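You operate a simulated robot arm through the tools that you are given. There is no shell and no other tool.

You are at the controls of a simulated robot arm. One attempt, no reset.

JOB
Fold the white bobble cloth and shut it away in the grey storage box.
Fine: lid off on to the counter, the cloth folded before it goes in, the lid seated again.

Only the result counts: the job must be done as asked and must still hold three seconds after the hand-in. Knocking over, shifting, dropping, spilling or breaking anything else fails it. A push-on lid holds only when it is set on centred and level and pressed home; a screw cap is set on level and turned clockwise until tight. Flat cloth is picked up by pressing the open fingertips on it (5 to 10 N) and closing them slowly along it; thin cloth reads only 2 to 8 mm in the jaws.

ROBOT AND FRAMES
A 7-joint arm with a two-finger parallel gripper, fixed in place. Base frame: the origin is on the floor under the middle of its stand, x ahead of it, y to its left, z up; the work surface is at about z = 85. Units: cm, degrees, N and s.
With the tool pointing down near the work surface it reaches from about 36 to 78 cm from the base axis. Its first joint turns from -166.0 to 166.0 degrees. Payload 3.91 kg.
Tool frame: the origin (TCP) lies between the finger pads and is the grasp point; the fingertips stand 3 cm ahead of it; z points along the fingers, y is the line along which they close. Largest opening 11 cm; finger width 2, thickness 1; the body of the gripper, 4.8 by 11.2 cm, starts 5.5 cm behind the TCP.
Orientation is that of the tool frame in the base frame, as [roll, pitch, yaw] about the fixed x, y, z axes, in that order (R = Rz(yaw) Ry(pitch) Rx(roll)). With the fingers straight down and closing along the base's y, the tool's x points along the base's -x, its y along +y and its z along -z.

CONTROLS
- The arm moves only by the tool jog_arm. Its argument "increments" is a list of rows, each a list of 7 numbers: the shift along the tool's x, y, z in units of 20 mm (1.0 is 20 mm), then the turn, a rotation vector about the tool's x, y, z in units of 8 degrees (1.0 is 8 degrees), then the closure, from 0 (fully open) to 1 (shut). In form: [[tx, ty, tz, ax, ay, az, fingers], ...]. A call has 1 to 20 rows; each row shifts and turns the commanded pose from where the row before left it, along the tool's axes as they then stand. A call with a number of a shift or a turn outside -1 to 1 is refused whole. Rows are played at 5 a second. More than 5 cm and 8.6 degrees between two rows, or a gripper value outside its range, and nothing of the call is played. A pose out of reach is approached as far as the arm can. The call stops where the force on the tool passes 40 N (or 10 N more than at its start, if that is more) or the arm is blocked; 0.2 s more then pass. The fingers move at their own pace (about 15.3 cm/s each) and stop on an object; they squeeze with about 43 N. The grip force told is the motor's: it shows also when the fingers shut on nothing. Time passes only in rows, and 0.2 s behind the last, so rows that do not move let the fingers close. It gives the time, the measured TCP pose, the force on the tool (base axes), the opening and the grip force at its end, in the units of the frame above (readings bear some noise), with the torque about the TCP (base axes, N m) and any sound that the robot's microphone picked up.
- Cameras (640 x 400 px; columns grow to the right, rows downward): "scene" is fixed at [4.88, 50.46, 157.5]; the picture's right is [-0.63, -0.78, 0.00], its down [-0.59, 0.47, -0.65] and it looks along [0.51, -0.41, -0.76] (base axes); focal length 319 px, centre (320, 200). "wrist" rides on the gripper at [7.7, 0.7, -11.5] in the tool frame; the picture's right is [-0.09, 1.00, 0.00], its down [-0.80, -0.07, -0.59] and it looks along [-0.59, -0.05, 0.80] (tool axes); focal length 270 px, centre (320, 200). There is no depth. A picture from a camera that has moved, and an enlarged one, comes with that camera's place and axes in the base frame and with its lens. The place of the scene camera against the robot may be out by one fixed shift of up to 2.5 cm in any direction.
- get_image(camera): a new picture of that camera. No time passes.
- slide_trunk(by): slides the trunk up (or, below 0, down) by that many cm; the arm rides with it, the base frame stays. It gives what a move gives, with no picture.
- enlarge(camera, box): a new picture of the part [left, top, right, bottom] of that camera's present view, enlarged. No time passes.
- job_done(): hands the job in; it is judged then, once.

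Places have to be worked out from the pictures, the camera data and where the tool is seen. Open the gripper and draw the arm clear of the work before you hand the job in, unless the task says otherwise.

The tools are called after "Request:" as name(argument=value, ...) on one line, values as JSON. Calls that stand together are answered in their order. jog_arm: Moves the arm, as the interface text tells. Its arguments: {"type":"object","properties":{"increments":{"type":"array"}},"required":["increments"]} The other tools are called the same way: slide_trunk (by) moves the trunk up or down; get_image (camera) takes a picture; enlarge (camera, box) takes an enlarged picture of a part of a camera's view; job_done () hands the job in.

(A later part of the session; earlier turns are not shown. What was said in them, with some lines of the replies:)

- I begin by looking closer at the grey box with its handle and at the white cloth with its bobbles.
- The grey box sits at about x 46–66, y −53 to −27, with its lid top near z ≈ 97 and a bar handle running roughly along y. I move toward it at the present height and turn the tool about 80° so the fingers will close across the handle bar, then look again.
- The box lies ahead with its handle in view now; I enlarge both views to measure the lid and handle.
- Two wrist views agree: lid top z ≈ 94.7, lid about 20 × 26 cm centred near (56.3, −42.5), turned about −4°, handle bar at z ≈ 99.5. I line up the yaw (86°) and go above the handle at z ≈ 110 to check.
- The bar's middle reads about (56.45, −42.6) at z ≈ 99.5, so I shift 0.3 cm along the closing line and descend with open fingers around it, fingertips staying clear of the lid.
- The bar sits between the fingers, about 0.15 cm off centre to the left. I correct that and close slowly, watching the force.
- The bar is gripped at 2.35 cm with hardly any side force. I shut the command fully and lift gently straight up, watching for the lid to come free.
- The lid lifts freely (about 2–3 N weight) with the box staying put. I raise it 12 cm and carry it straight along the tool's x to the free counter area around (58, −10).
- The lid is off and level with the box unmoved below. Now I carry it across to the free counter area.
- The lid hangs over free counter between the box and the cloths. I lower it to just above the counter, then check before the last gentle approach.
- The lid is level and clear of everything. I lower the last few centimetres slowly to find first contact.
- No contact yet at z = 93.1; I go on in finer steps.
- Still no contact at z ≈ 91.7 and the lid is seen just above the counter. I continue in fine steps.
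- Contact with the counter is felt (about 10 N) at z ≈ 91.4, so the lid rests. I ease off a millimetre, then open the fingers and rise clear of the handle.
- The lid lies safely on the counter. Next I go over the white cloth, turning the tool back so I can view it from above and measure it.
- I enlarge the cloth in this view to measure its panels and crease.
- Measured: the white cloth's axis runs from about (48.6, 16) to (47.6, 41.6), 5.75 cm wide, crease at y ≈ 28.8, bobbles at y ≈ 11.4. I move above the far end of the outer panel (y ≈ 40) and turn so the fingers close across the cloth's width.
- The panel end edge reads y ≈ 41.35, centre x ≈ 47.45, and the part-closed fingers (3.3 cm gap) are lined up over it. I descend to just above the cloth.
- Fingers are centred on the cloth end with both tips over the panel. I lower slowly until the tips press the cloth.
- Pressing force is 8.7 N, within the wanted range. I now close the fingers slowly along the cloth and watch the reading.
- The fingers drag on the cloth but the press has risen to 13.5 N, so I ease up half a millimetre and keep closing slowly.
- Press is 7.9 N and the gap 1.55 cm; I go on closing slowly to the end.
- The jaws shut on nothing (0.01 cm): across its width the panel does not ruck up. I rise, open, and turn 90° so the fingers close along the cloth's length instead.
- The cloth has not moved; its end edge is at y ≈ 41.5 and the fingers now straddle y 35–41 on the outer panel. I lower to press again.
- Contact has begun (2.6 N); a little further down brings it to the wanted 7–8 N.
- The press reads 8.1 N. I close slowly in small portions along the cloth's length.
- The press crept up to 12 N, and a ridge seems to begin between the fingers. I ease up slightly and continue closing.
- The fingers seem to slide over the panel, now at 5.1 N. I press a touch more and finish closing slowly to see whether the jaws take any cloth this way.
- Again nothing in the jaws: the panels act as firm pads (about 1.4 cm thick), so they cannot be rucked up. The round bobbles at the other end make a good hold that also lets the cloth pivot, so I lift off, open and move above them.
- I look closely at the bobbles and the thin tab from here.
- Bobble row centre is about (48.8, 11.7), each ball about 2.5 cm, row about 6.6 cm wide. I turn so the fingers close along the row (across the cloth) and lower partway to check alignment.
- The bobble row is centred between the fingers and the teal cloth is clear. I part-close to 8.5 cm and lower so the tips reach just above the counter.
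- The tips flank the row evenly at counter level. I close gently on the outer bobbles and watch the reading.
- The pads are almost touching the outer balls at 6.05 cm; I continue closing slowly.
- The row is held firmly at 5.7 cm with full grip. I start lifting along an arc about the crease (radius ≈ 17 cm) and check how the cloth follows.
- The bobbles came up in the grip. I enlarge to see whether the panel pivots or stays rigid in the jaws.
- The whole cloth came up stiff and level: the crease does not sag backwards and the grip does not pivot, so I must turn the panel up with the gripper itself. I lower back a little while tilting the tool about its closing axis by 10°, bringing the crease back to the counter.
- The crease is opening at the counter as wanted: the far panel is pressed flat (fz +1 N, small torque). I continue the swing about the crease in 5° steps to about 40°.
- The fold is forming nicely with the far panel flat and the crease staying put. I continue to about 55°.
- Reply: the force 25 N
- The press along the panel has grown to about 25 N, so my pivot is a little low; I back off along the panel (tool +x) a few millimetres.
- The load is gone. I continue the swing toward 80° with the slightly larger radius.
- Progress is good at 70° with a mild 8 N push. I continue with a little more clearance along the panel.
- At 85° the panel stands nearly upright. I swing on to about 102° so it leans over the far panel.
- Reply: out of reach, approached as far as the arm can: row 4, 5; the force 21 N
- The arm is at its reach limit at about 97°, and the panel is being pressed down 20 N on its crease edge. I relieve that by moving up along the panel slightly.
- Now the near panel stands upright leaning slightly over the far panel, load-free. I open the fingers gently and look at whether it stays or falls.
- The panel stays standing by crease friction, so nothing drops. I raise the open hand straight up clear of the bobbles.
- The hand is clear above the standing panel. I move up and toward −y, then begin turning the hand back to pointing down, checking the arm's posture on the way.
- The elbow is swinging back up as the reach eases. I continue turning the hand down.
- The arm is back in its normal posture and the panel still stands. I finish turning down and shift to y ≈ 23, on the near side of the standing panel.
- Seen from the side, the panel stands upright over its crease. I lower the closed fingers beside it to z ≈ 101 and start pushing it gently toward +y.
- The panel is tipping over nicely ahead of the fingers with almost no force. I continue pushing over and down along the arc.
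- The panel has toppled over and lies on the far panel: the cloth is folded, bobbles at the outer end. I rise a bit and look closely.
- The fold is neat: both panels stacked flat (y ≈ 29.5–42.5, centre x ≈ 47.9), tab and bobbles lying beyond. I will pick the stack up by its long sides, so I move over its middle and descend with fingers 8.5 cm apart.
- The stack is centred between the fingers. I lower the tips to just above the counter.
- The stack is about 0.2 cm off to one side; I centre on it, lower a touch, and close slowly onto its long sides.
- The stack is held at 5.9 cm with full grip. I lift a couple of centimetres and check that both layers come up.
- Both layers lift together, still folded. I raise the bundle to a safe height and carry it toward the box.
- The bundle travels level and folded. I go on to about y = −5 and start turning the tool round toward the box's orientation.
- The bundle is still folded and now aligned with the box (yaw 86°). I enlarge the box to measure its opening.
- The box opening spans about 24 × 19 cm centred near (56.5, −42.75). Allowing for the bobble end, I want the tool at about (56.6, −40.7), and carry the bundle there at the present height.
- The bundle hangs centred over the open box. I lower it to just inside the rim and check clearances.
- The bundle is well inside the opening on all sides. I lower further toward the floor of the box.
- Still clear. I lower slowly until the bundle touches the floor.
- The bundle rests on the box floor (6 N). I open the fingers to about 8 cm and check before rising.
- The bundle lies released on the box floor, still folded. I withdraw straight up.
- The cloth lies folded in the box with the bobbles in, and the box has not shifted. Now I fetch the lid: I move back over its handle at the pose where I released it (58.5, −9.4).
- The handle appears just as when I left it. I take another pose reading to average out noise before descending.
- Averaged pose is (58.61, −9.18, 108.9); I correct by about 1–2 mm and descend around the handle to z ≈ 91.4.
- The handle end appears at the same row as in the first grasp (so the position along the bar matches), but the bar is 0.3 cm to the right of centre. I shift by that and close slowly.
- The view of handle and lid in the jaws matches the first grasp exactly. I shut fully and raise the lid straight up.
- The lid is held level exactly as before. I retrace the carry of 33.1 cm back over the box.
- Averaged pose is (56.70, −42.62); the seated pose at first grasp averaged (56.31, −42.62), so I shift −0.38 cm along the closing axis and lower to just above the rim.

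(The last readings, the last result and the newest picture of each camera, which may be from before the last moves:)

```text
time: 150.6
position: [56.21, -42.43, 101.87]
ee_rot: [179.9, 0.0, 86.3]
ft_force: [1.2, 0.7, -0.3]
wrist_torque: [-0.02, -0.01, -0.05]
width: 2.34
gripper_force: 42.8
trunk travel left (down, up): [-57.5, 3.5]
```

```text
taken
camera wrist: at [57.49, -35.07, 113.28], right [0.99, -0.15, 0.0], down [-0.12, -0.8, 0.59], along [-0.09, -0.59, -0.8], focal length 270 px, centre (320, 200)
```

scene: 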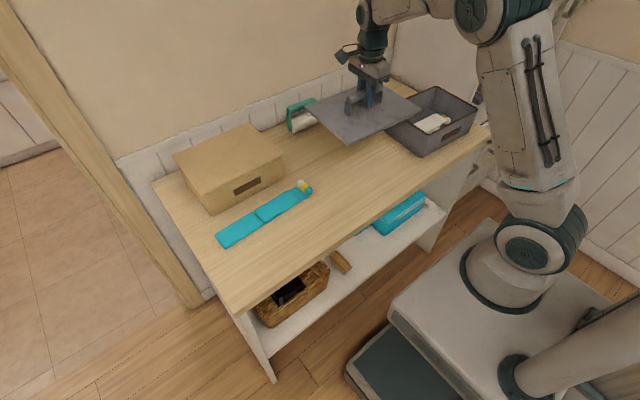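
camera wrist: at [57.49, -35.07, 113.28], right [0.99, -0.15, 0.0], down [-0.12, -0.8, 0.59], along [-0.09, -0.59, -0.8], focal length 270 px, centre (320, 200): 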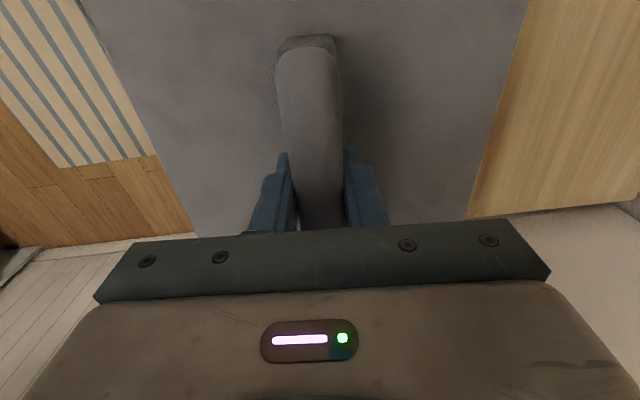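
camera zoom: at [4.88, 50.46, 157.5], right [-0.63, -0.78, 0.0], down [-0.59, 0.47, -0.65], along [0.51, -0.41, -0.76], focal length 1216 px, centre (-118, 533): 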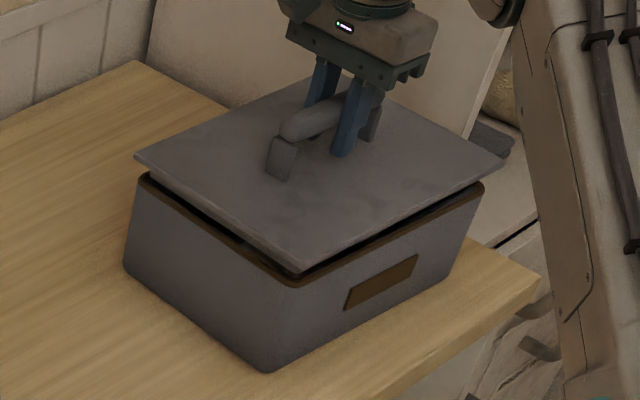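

The lid hovers level and centred 2.2 cm above its seat. I tweak half a millimetre and lower slowly, watching side forces.

Request:
jog_arm(increments=[[-0.02, 0.03, 0.1, 0, 0, 0, 1], [0, 0, 0.15, 0, 0, 0, 1], [0, 0, 0.15, 0, 0, 0, 1], [0, 0, 0.15, 0, 0, 0, 1], [0, 0, 0.1, 0, 0, 0, 1], [0, 0, 0.1, 0, 0, 0, 1], [0, 0, 0, 0, 0, 0, 1]])

Request:
enlarge(camera="scene", box=[370, 60, 500, 165])

```text
time: 152.2
position: [56.4, -42.58, 100.4]
ee_rot: [-179.9, 0.0, 86.4]
ft_force: [-0.3, -0.5, -1.4]
wrist_torque: [0.01, 0.02, -0.01]
width: 2.34
gripper_force: 43.2
trunk travel left (down, up): [-57.5, 3.5]
```

```text
3.81 times, centred on (435, 112) of scene
camera zoom: at [4.88, 50.46, 157.5], right [-0.63, -0.78, 0.0], down [-0.59, 0.47, -0.65], along [0.51, -0.41, -0.76], focal length 1216 px, centre (-118, 533)
```

zoom: 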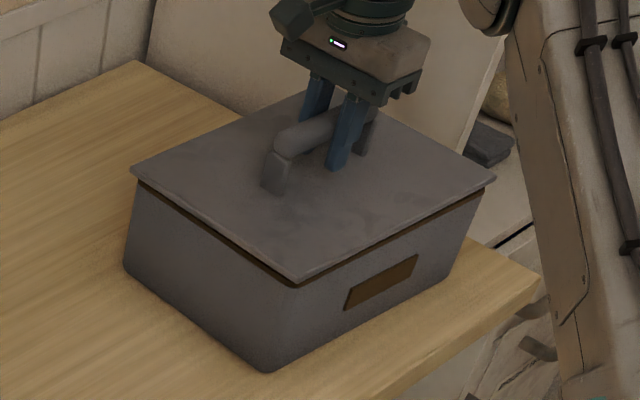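

Nearly seated with no side force. I lower the last 7 mm in 1 mm steps.

Request:
jog_arm(increments=[[0, 0, 0.06, 0, 0, 0, 1], [0, 0, 0.06, 0, 0, 0, 1], [0, 0, 0.06, 0, 0, 0, 1], [0, 0, 0.05, 0, 0, 0, 1], [0, 0, 0.05, 0, 0, 0, 1], [0, 0, 0, 0, 0, 0, 1]])

Request:
enlarge(camera="scene", box=[370, 60, 500, 165])

```text
time: 153.6
position: [56.48, -42.7, 99.78]
ee_rot: [-179.9, -0.1, 86.3]
ft_force: [0.6, -0.4, -1.3]
wrist_torque: [0.0, -0.01, 0.01]
width: 2.3
gripper_force: 43.1
trunk travel left (down, up): [-57.5, 3.5]
```

```text
3.81 times, centred on (435, 112) of scene
camera zoom: at [4.88, 50.46, 157.5], right [-0.63, -0.78, 0.0], down [-0.59, 0.47, -0.65], along [0.51, -0.41, -0.76], focal length 1216 px, centre (-118, 533)
```

zoom: 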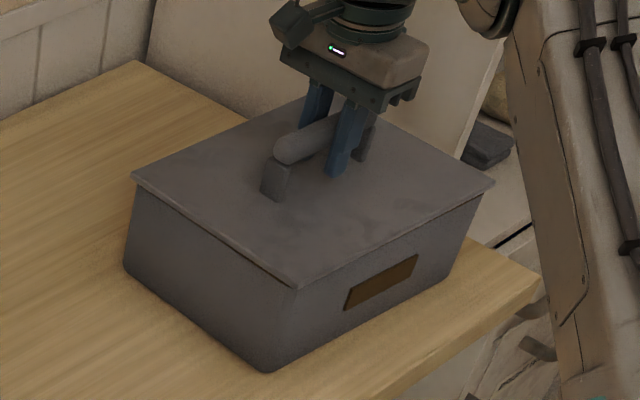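

Visually seated but no contact force yet. I press on down in tiny steps to push the lid home.

Request:
jog_arm(increments=[[0, 0, 0.04, 0, 0, 0, 1], [0, 0, 0.04, 0, 0, 0, 1], [0, 0, 0.03, 0, 0, 0, 1], [0, 0, 0, 0, 0, 0, 1]])

```text
time: 154.6
position: [56.47, -42.59, 99.7]
ee_rot: [-180.0, -0.1, 86.4]
ft_force: [-0.2, -0.9, -1.5]
wrist_torque: [0.01, 0.0, 0.0]
width: 2.32
gripper_force: 42.9
trunk travel left (down, up): [-57.5, 3.5]
```

Request:
jog_arm(increments=[[0, 0, 0.04, 0, 0, 0, 1], [0, 0, 0.04, 0, 0, 0, 1], [0, 0, 0.03, 0, 0, 0, 1], [0, 0, 0, 0, 0, 0, 1]])

```text
time: 155.6
position: [56.43, -42.66, 99.54]
ee_rot: [179.9, 0.2, 86.3]
ft_force: [4.6, -3.7, 17.3]
wrist_torque: [1.06, 0.1, -0.05]
width: 2.3
gripper_force: 43.0
trunk travel left (down, up): [-57.5, 3.5]
```

Contact: 17 N with some torque, so the +y side touches first. I look at the seam before pressing further.

Request:
enlarge(camera="scene", box=[385, 85, 485, 160])

Request:
get_image(camera="wrist")

```text
5.33 times, centred on (435, 122) of scene
camera zoom: at [4.88, 50.46, 157.5], right [-0.63, -0.78, 0.0], down [-0.59, 0.47, -0.65], along [0.51, -0.41, -0.76], focal length 1703 px, centre (-293, 613)
```

zoom: 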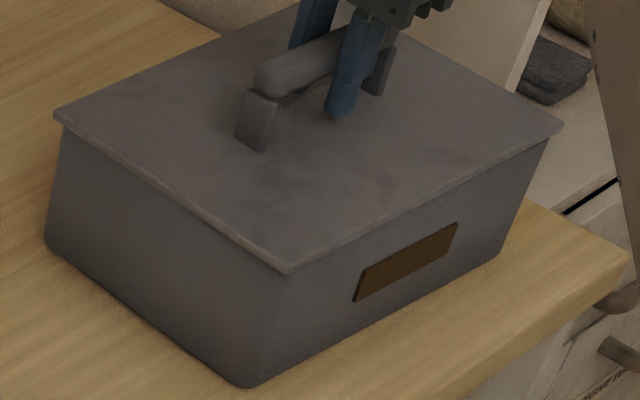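

```text
taken
camera wrist: at [57.56, -35.12, 110.94], right [0.99, -0.15, 0.0], down [-0.12, -0.79, 0.6], along [-0.09, -0.59, -0.8], focal length 270 px, centre (320, 200)
```

wrist: 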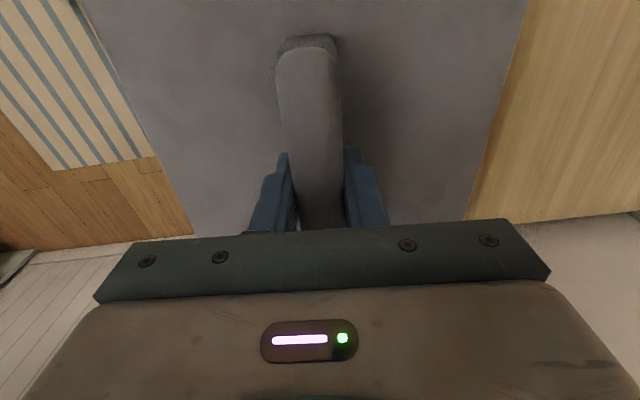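

The lid lies flush with its edges matching the original picture within a fraction of a pixel. I press further to push it home.

Request:
jog_arm(increments=[[0, 0, 0.03, 0, 0, 0, 1], [0, 0, 0.02, 0, 0, 0, 1], [0, 0, 0, 0, 0, 0, 1]])

```text
time: 156.4
position: [56.27, -42.64, 99.55]
ee_rot: [179.7, 0.2, 86.4]
ft_force: [9.3, -8.0, 31.5]
wrist_torque: [0.2, 0.23, -0.05]
width: 2.33
gripper_force: 42.9
trunk travel left (down, up): [-57.5, 3.5]
```

Now 31 N with the torque gone, so it is level. I press a little more, then ease off.

Request:
jog_arm(increments=[[0, 0, 0.015, 0, 0, 0, 1], [0, 0, 0, 0, 0, 0, 1], [0, 0, 0, 0, 0, 0, 1]])

```text
time: 157.2
position: [56.29, -42.67, 99.43]
ee_rot: [179.8, 0.2, 86.4]
ft_force: [11.1, -9.8, 32.3]
wrist_torque: [-0.17, 0.27, -0.05]
width: 2.32
gripper_force: 42.8
trunk travel left (down, up): [-57.5, 3.5]
```

The press reached 32 N but side forces also built up, so I ease off vertically and relieve the sideways strain slightly.

Request:
jog_arm(increments=[[0, 0, -0.05, 0, 0, 0, 1], [-0.01, 0.01, -0.03, 0, 0, 0, 1], [0, 0, 0, 0, 0, 0, 1]])

```text
time: 158.0
position: [56.2, -42.54, 99.55]
ee_rot: [179.9, -0.1, 86.4]
ft_force: [6.9, -8.6, 22.6]
wrist_torque: [-0.78, 0.12, 0.08]
width: 2.31
gripper_force: 42.2
trunk travel left (down, up): [-57.5, 3.5]
```

Request:
jog_arm(increments=[[-0.02, 0.03, -0.03, 0, 0, 0, 1], [-0.02, 0.03, -0.03, 0, 0, 0, 1], [0, 0, 0, 0, 0, 0, 1]])

```text
time: 158.8
position: [56.27, -42.51, 99.57]
ee_rot: [-179.8, 0.0, 86.3]
ft_force: [-3.9, 0.2, 13.0]
wrist_torque: [-0.48, 0.01, 0.08]
width: 2.33
gripper_force: 42.8
trunk travel left (down, up): [-57.5, 3.5]
```

Forces have dropped to a few newtons sideways and 13 N down. I ease a bit more and open the fingers gently.

Request:
jog_arm(increments=[[0, -0.015, -0.04, 0, 0, 0, 1], [0, 0, 0, 0, 0, 0, 1], [0, 0, 0, 0, 0, 0, 0.77], [0, 0, 0, 0, 0, 0, 0.74], [0, 0, 0, 0, 0, 0, 0.68], [0, 0, 0, 0, 0, 0, 0.6], [0, 0, 0, 0, 0, 0, 0.5], [0, 0, 0, 0, 0, 0, 0.5]])

Request:
enlarge(camera="scene", box=[385, 85, 485, 160])

```text
time: 160.6
position: [56.54, -42.65, 99.58]
ee_rot: [180.0, -0.1, 86.3]
ft_force: [-0.3, 0.2, -0.4]
wrist_torque: [0.01, 0.03, 0.0]
width: 5.5
gripper_force: 0.2
trunk travel left (down, up): [-57.5, 3.5]
```

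```text
5.33 times, centred on (435, 122) of scene
camera zoom: at [4.88, 50.46, 157.5], right [-0.63, -0.78, 0.0], down [-0.59, 0.47, -0.65], along [0.51, -0.41, -0.76], focal length 1703 px, centre (-293, 613)
```

zoom: 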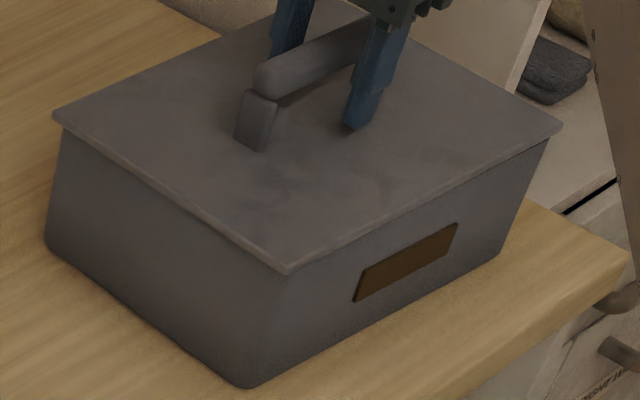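

The lid stays flush after release. I rise above the handle, close the fingers, and will press on the middle of the handle from above to make sure it is home.

Request:
jog_arm(increments=[[0, 0, -0.5, 0, 0, 0, 0.2], [0, 0, -1, 0, 0, 0, 0.1], [0, 0, -1, 0, 0, 0, 0.1], [0, 0, -1, 0, 0, 0, 0.1], [0, 0, -0.5, 0, 0, 0, 0.4], [0, 0, 0, 0, 0, 0, 0.8], [0, 0, 0, 0, 0, 0, 1], [0, 0, 0, 0, 0, 0, 1]])

Request:
get_image(camera="wrist")

Request:
enlarge(camera="scene", box=[375, 50, 495, 160])

```text
time: 162.4
position: [56.55, -42.57, 107.6]
ee_rot: [180.0, 0.0, 86.4]
ft_force: [0.8, 0.3, 0.2]
wrist_torque: [0.01, -0.01, 0.02]
width: 0.02
gripper_force: 37.7
trunk travel left (down, up): [-57.5, 3.5]
```

```text
taken
camera wrist: at [57.71, -35.12, 118.88], right [0.99, -0.15, 0.0], down [-0.12, -0.8, 0.59], along [-0.09, -0.59, -0.8], focal length 270 px, centre (320, 200)
```

wrist: 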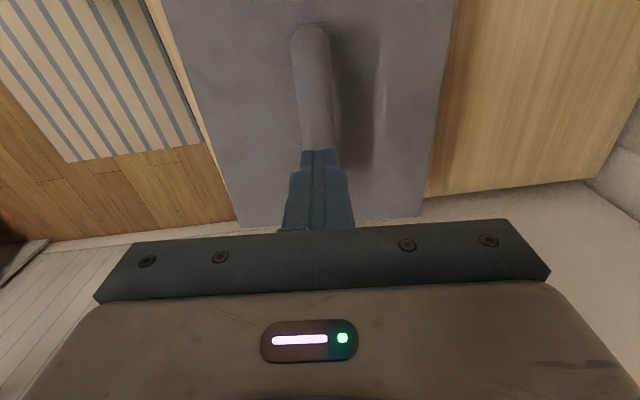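

```text
3.64 times, centred on (435, 105) of scene
camera zoom: at [4.88, 50.46, 157.5], right [-0.63, -0.78, 0.0], down [-0.59, 0.47, -0.65], along [0.51, -0.41, -0.76], focal length 1161 px, centre (-98, 546)
```

zoom: 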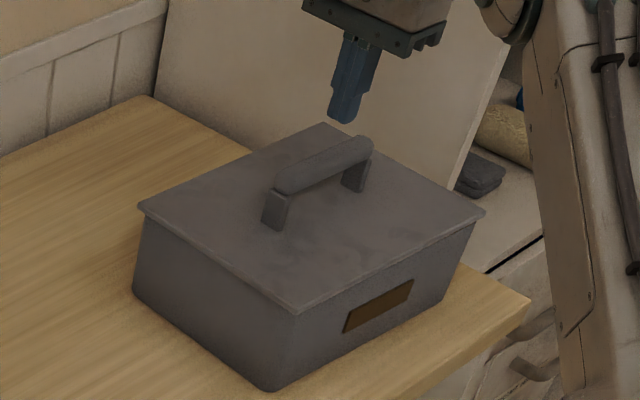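

The lid looks exactly as at the start. I lower the closed fingers onto the handle's middle and press.

Request:
jog_arm(increments=[[0, -0.08, 0.5, 0, 0, 0, 1], [0, 0, 0.5, 0, 0, 0, 1], [0, 0, 0.3, 0, 0, 0, 1], [0, 0, 0.2, 0, 0, 0, 1], [0, 0, 0.1, 0, 0, 0, 1], [0, 0, 0.1, 0, 0, 0, 1], [0, 0, 0, 0, 0, 0, 1]])

```text
time: 164.0
position: [56.46, -42.73, 104.22]
ee_rot: [179.9, 0.0, 86.4]
ft_force: [-0.6, 2.2, 7.2]
wrist_torque: [0.06, 0.02, -0.07]
width: 0.03
gripper_force: 38.1
trunk travel left (down, up): [-57.5, 3.5]
```

Contact with the handle top at z ≈ 104.2 (7 N). I press on in fine steps toward 35 N.

Request:
jog_arm(increments=[[0, 0, 0.03, 0, 0, 0, 1], [0, 0, 0.03, 0, 0, 0, 1], [0, 0, 0.03, 0, 0, 0, 1], [0, 0, 0, 0, 0, 0, 1]])

```text
time: 165.0
position: [56.35, -42.56, 104.29]
ee_rot: [179.8, 0.0, 86.4]
ft_force: [10.2, -1.5, 21.1]
wrist_torque: [-0.03, -0.29, 0.02]
width: 0.0
gripper_force: 38.2
trunk travel left (down, up): [-57.5, 3.5]
```

Request:
jog_arm(increments=[[0, 0.04, 0.03, 0, 0, 0, 1], [0, 0, 0.03, 0, 0, 0, 1], [0, 0, 0.03, 0, 0, 0, 1], [0, 0, 0, 0, 0, 0, 1]])

```text
time: 166.0
position: [56.41, -42.57, 104.18]
ee_rot: [179.6, 0.3, 86.4]
ft_force: [10.4, 0.5, 38.2]
wrist_torque: [0.08, -0.26, 0.03]
width: 0.0
gripper_force: 37.4
trunk travel left (down, up): [-57.5, 3.5]
```

Pressed with 38 N and the height did not change, so the lid is home. I back off straight up and draw the arm away.

Request:
jog_arm(increments=[[0, 0, -0.1, 0, 0, 0, 1], [0, 0, -0.2, 0, 0, 0, 1], [0, 0, -0.7, 0, 0, 0, 1], [0, 0, -1, 0, 0, 0, 1], [0, 0, -1, 0, 0, 0, 1], [0, 0, -1, 0, 0, 0, 1], [0, 0, -1, 0, 0, 0, 0.6], [0, 0, -1, 0, 0, 0, 0.2], [0.9, 0, -0.5, 0, 0, 0, 0], [0.9, 0, 0, 0, 0, 0, 0], [0.9, 0, 0, 0, 0, 0, 0], [0.9, 0, 0, 0, 0, 0, 0], [0.9, 0, 0, 0, 0, 0, 0], [0.9, 0, 0, 0, 0, 0, 0], [0.9, 0, 0, 0, 0, 0, 0], [0.9, 0, 0, 0, 0, 0, 0], [0.9, 0, 0, 0, 0, 0, 0], [0.9, 0, 0, 0, 0, 0, 0], [0.9, 0, 0, 0, 0, 0, 0], [0.9, 0, 0, 0, 0, 0, 0]])

Request:
get_image(camera="scene")

Request:
get_image(camera="wrist")

Request:
enlarge(camera="scene", box=[370, 70, 500, 165])

```text
time: 170.2
position: [57.75, -21.09, 116.94]
ee_rot: [180.0, 0.0, 86.3]
ft_force: [0.4, -0.3, 1.0]
wrist_torque: [0.01, 0.0, -0.02]
width: 11.01
gripper_force: 0.1
trunk travel left (down, up): [-57.5, 3.5]
```

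```text
taken
```

scene: 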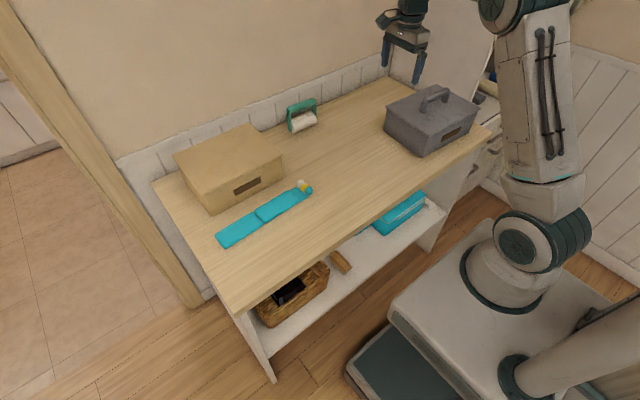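

```text
taken
camera wrist: at [58.99, -13.56, 128.2], right [0.99, -0.15, 0.0], down [-0.12, -0.8, 0.59], along [-0.09, -0.59, -0.8], focal length 270 px, centre (320, 200)
```

wrist: 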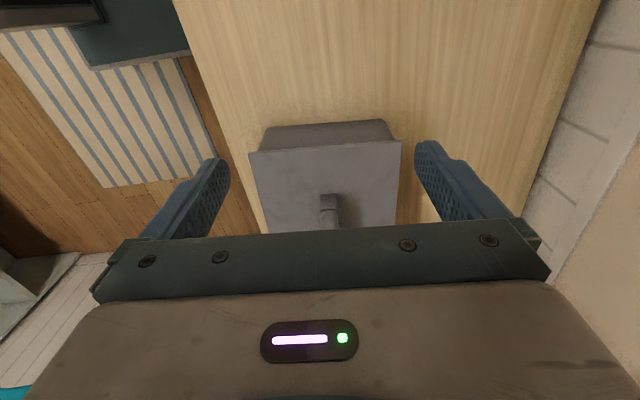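

```text
4.21 times, centred on (435, 118) of scene
camera zoom: at [4.88, 50.46, 157.5], right [-0.63, -0.78, 0.0], down [-0.59, 0.47, -0.65], along [0.51, -0.41, -0.76], focal length 1344 px, centre (-164, 547)
```

zoom: 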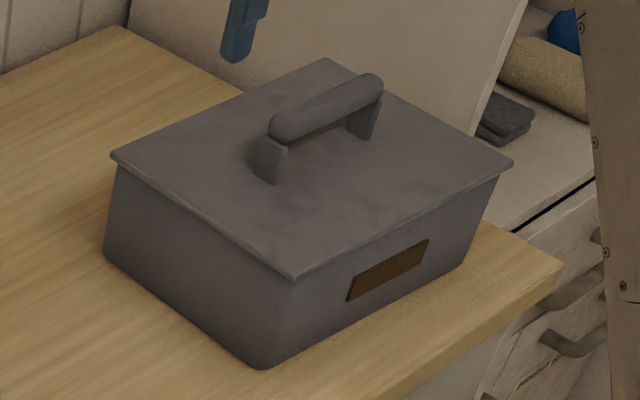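

The box with its lid matches the starting picture almost to the pixel: level, flush and centred. The teal cloth, tan box and the other items are where they were, and the open gripper is clear, so I hand the job in.

Request:
job_done()

```text
The job is handed in.
```

I folded the white bobble cloth in half at its crease, put it in the grey box, and put the lid back on. The job is handed in. I haven't been told how it was judged.

- **Lid off:** I set it on the free counter while I worked, then put it back on the box.
- **Fold:** Pressing and closing the fingertips on the cloth picked up nothing either way I tried. I lifted it by the bobbles instead, swung that half up past upright, then tipped it over onto the other half.
- **In the box:** I carried the folded cloth by its long sides and laid it on the box floor. It was still folded when I let go.
- **Lid on:** I pressed it down with about 32 N while holding the handle, then 38 N from above. It didn't sink any further on that second press. I heard no click, but the lid edges match the starting picture to within about 2 pixels in the enlarged view.

In the last picture the box, the teal cloth, the tan box and the other items are where they started. The gripper is open and clear of the work.
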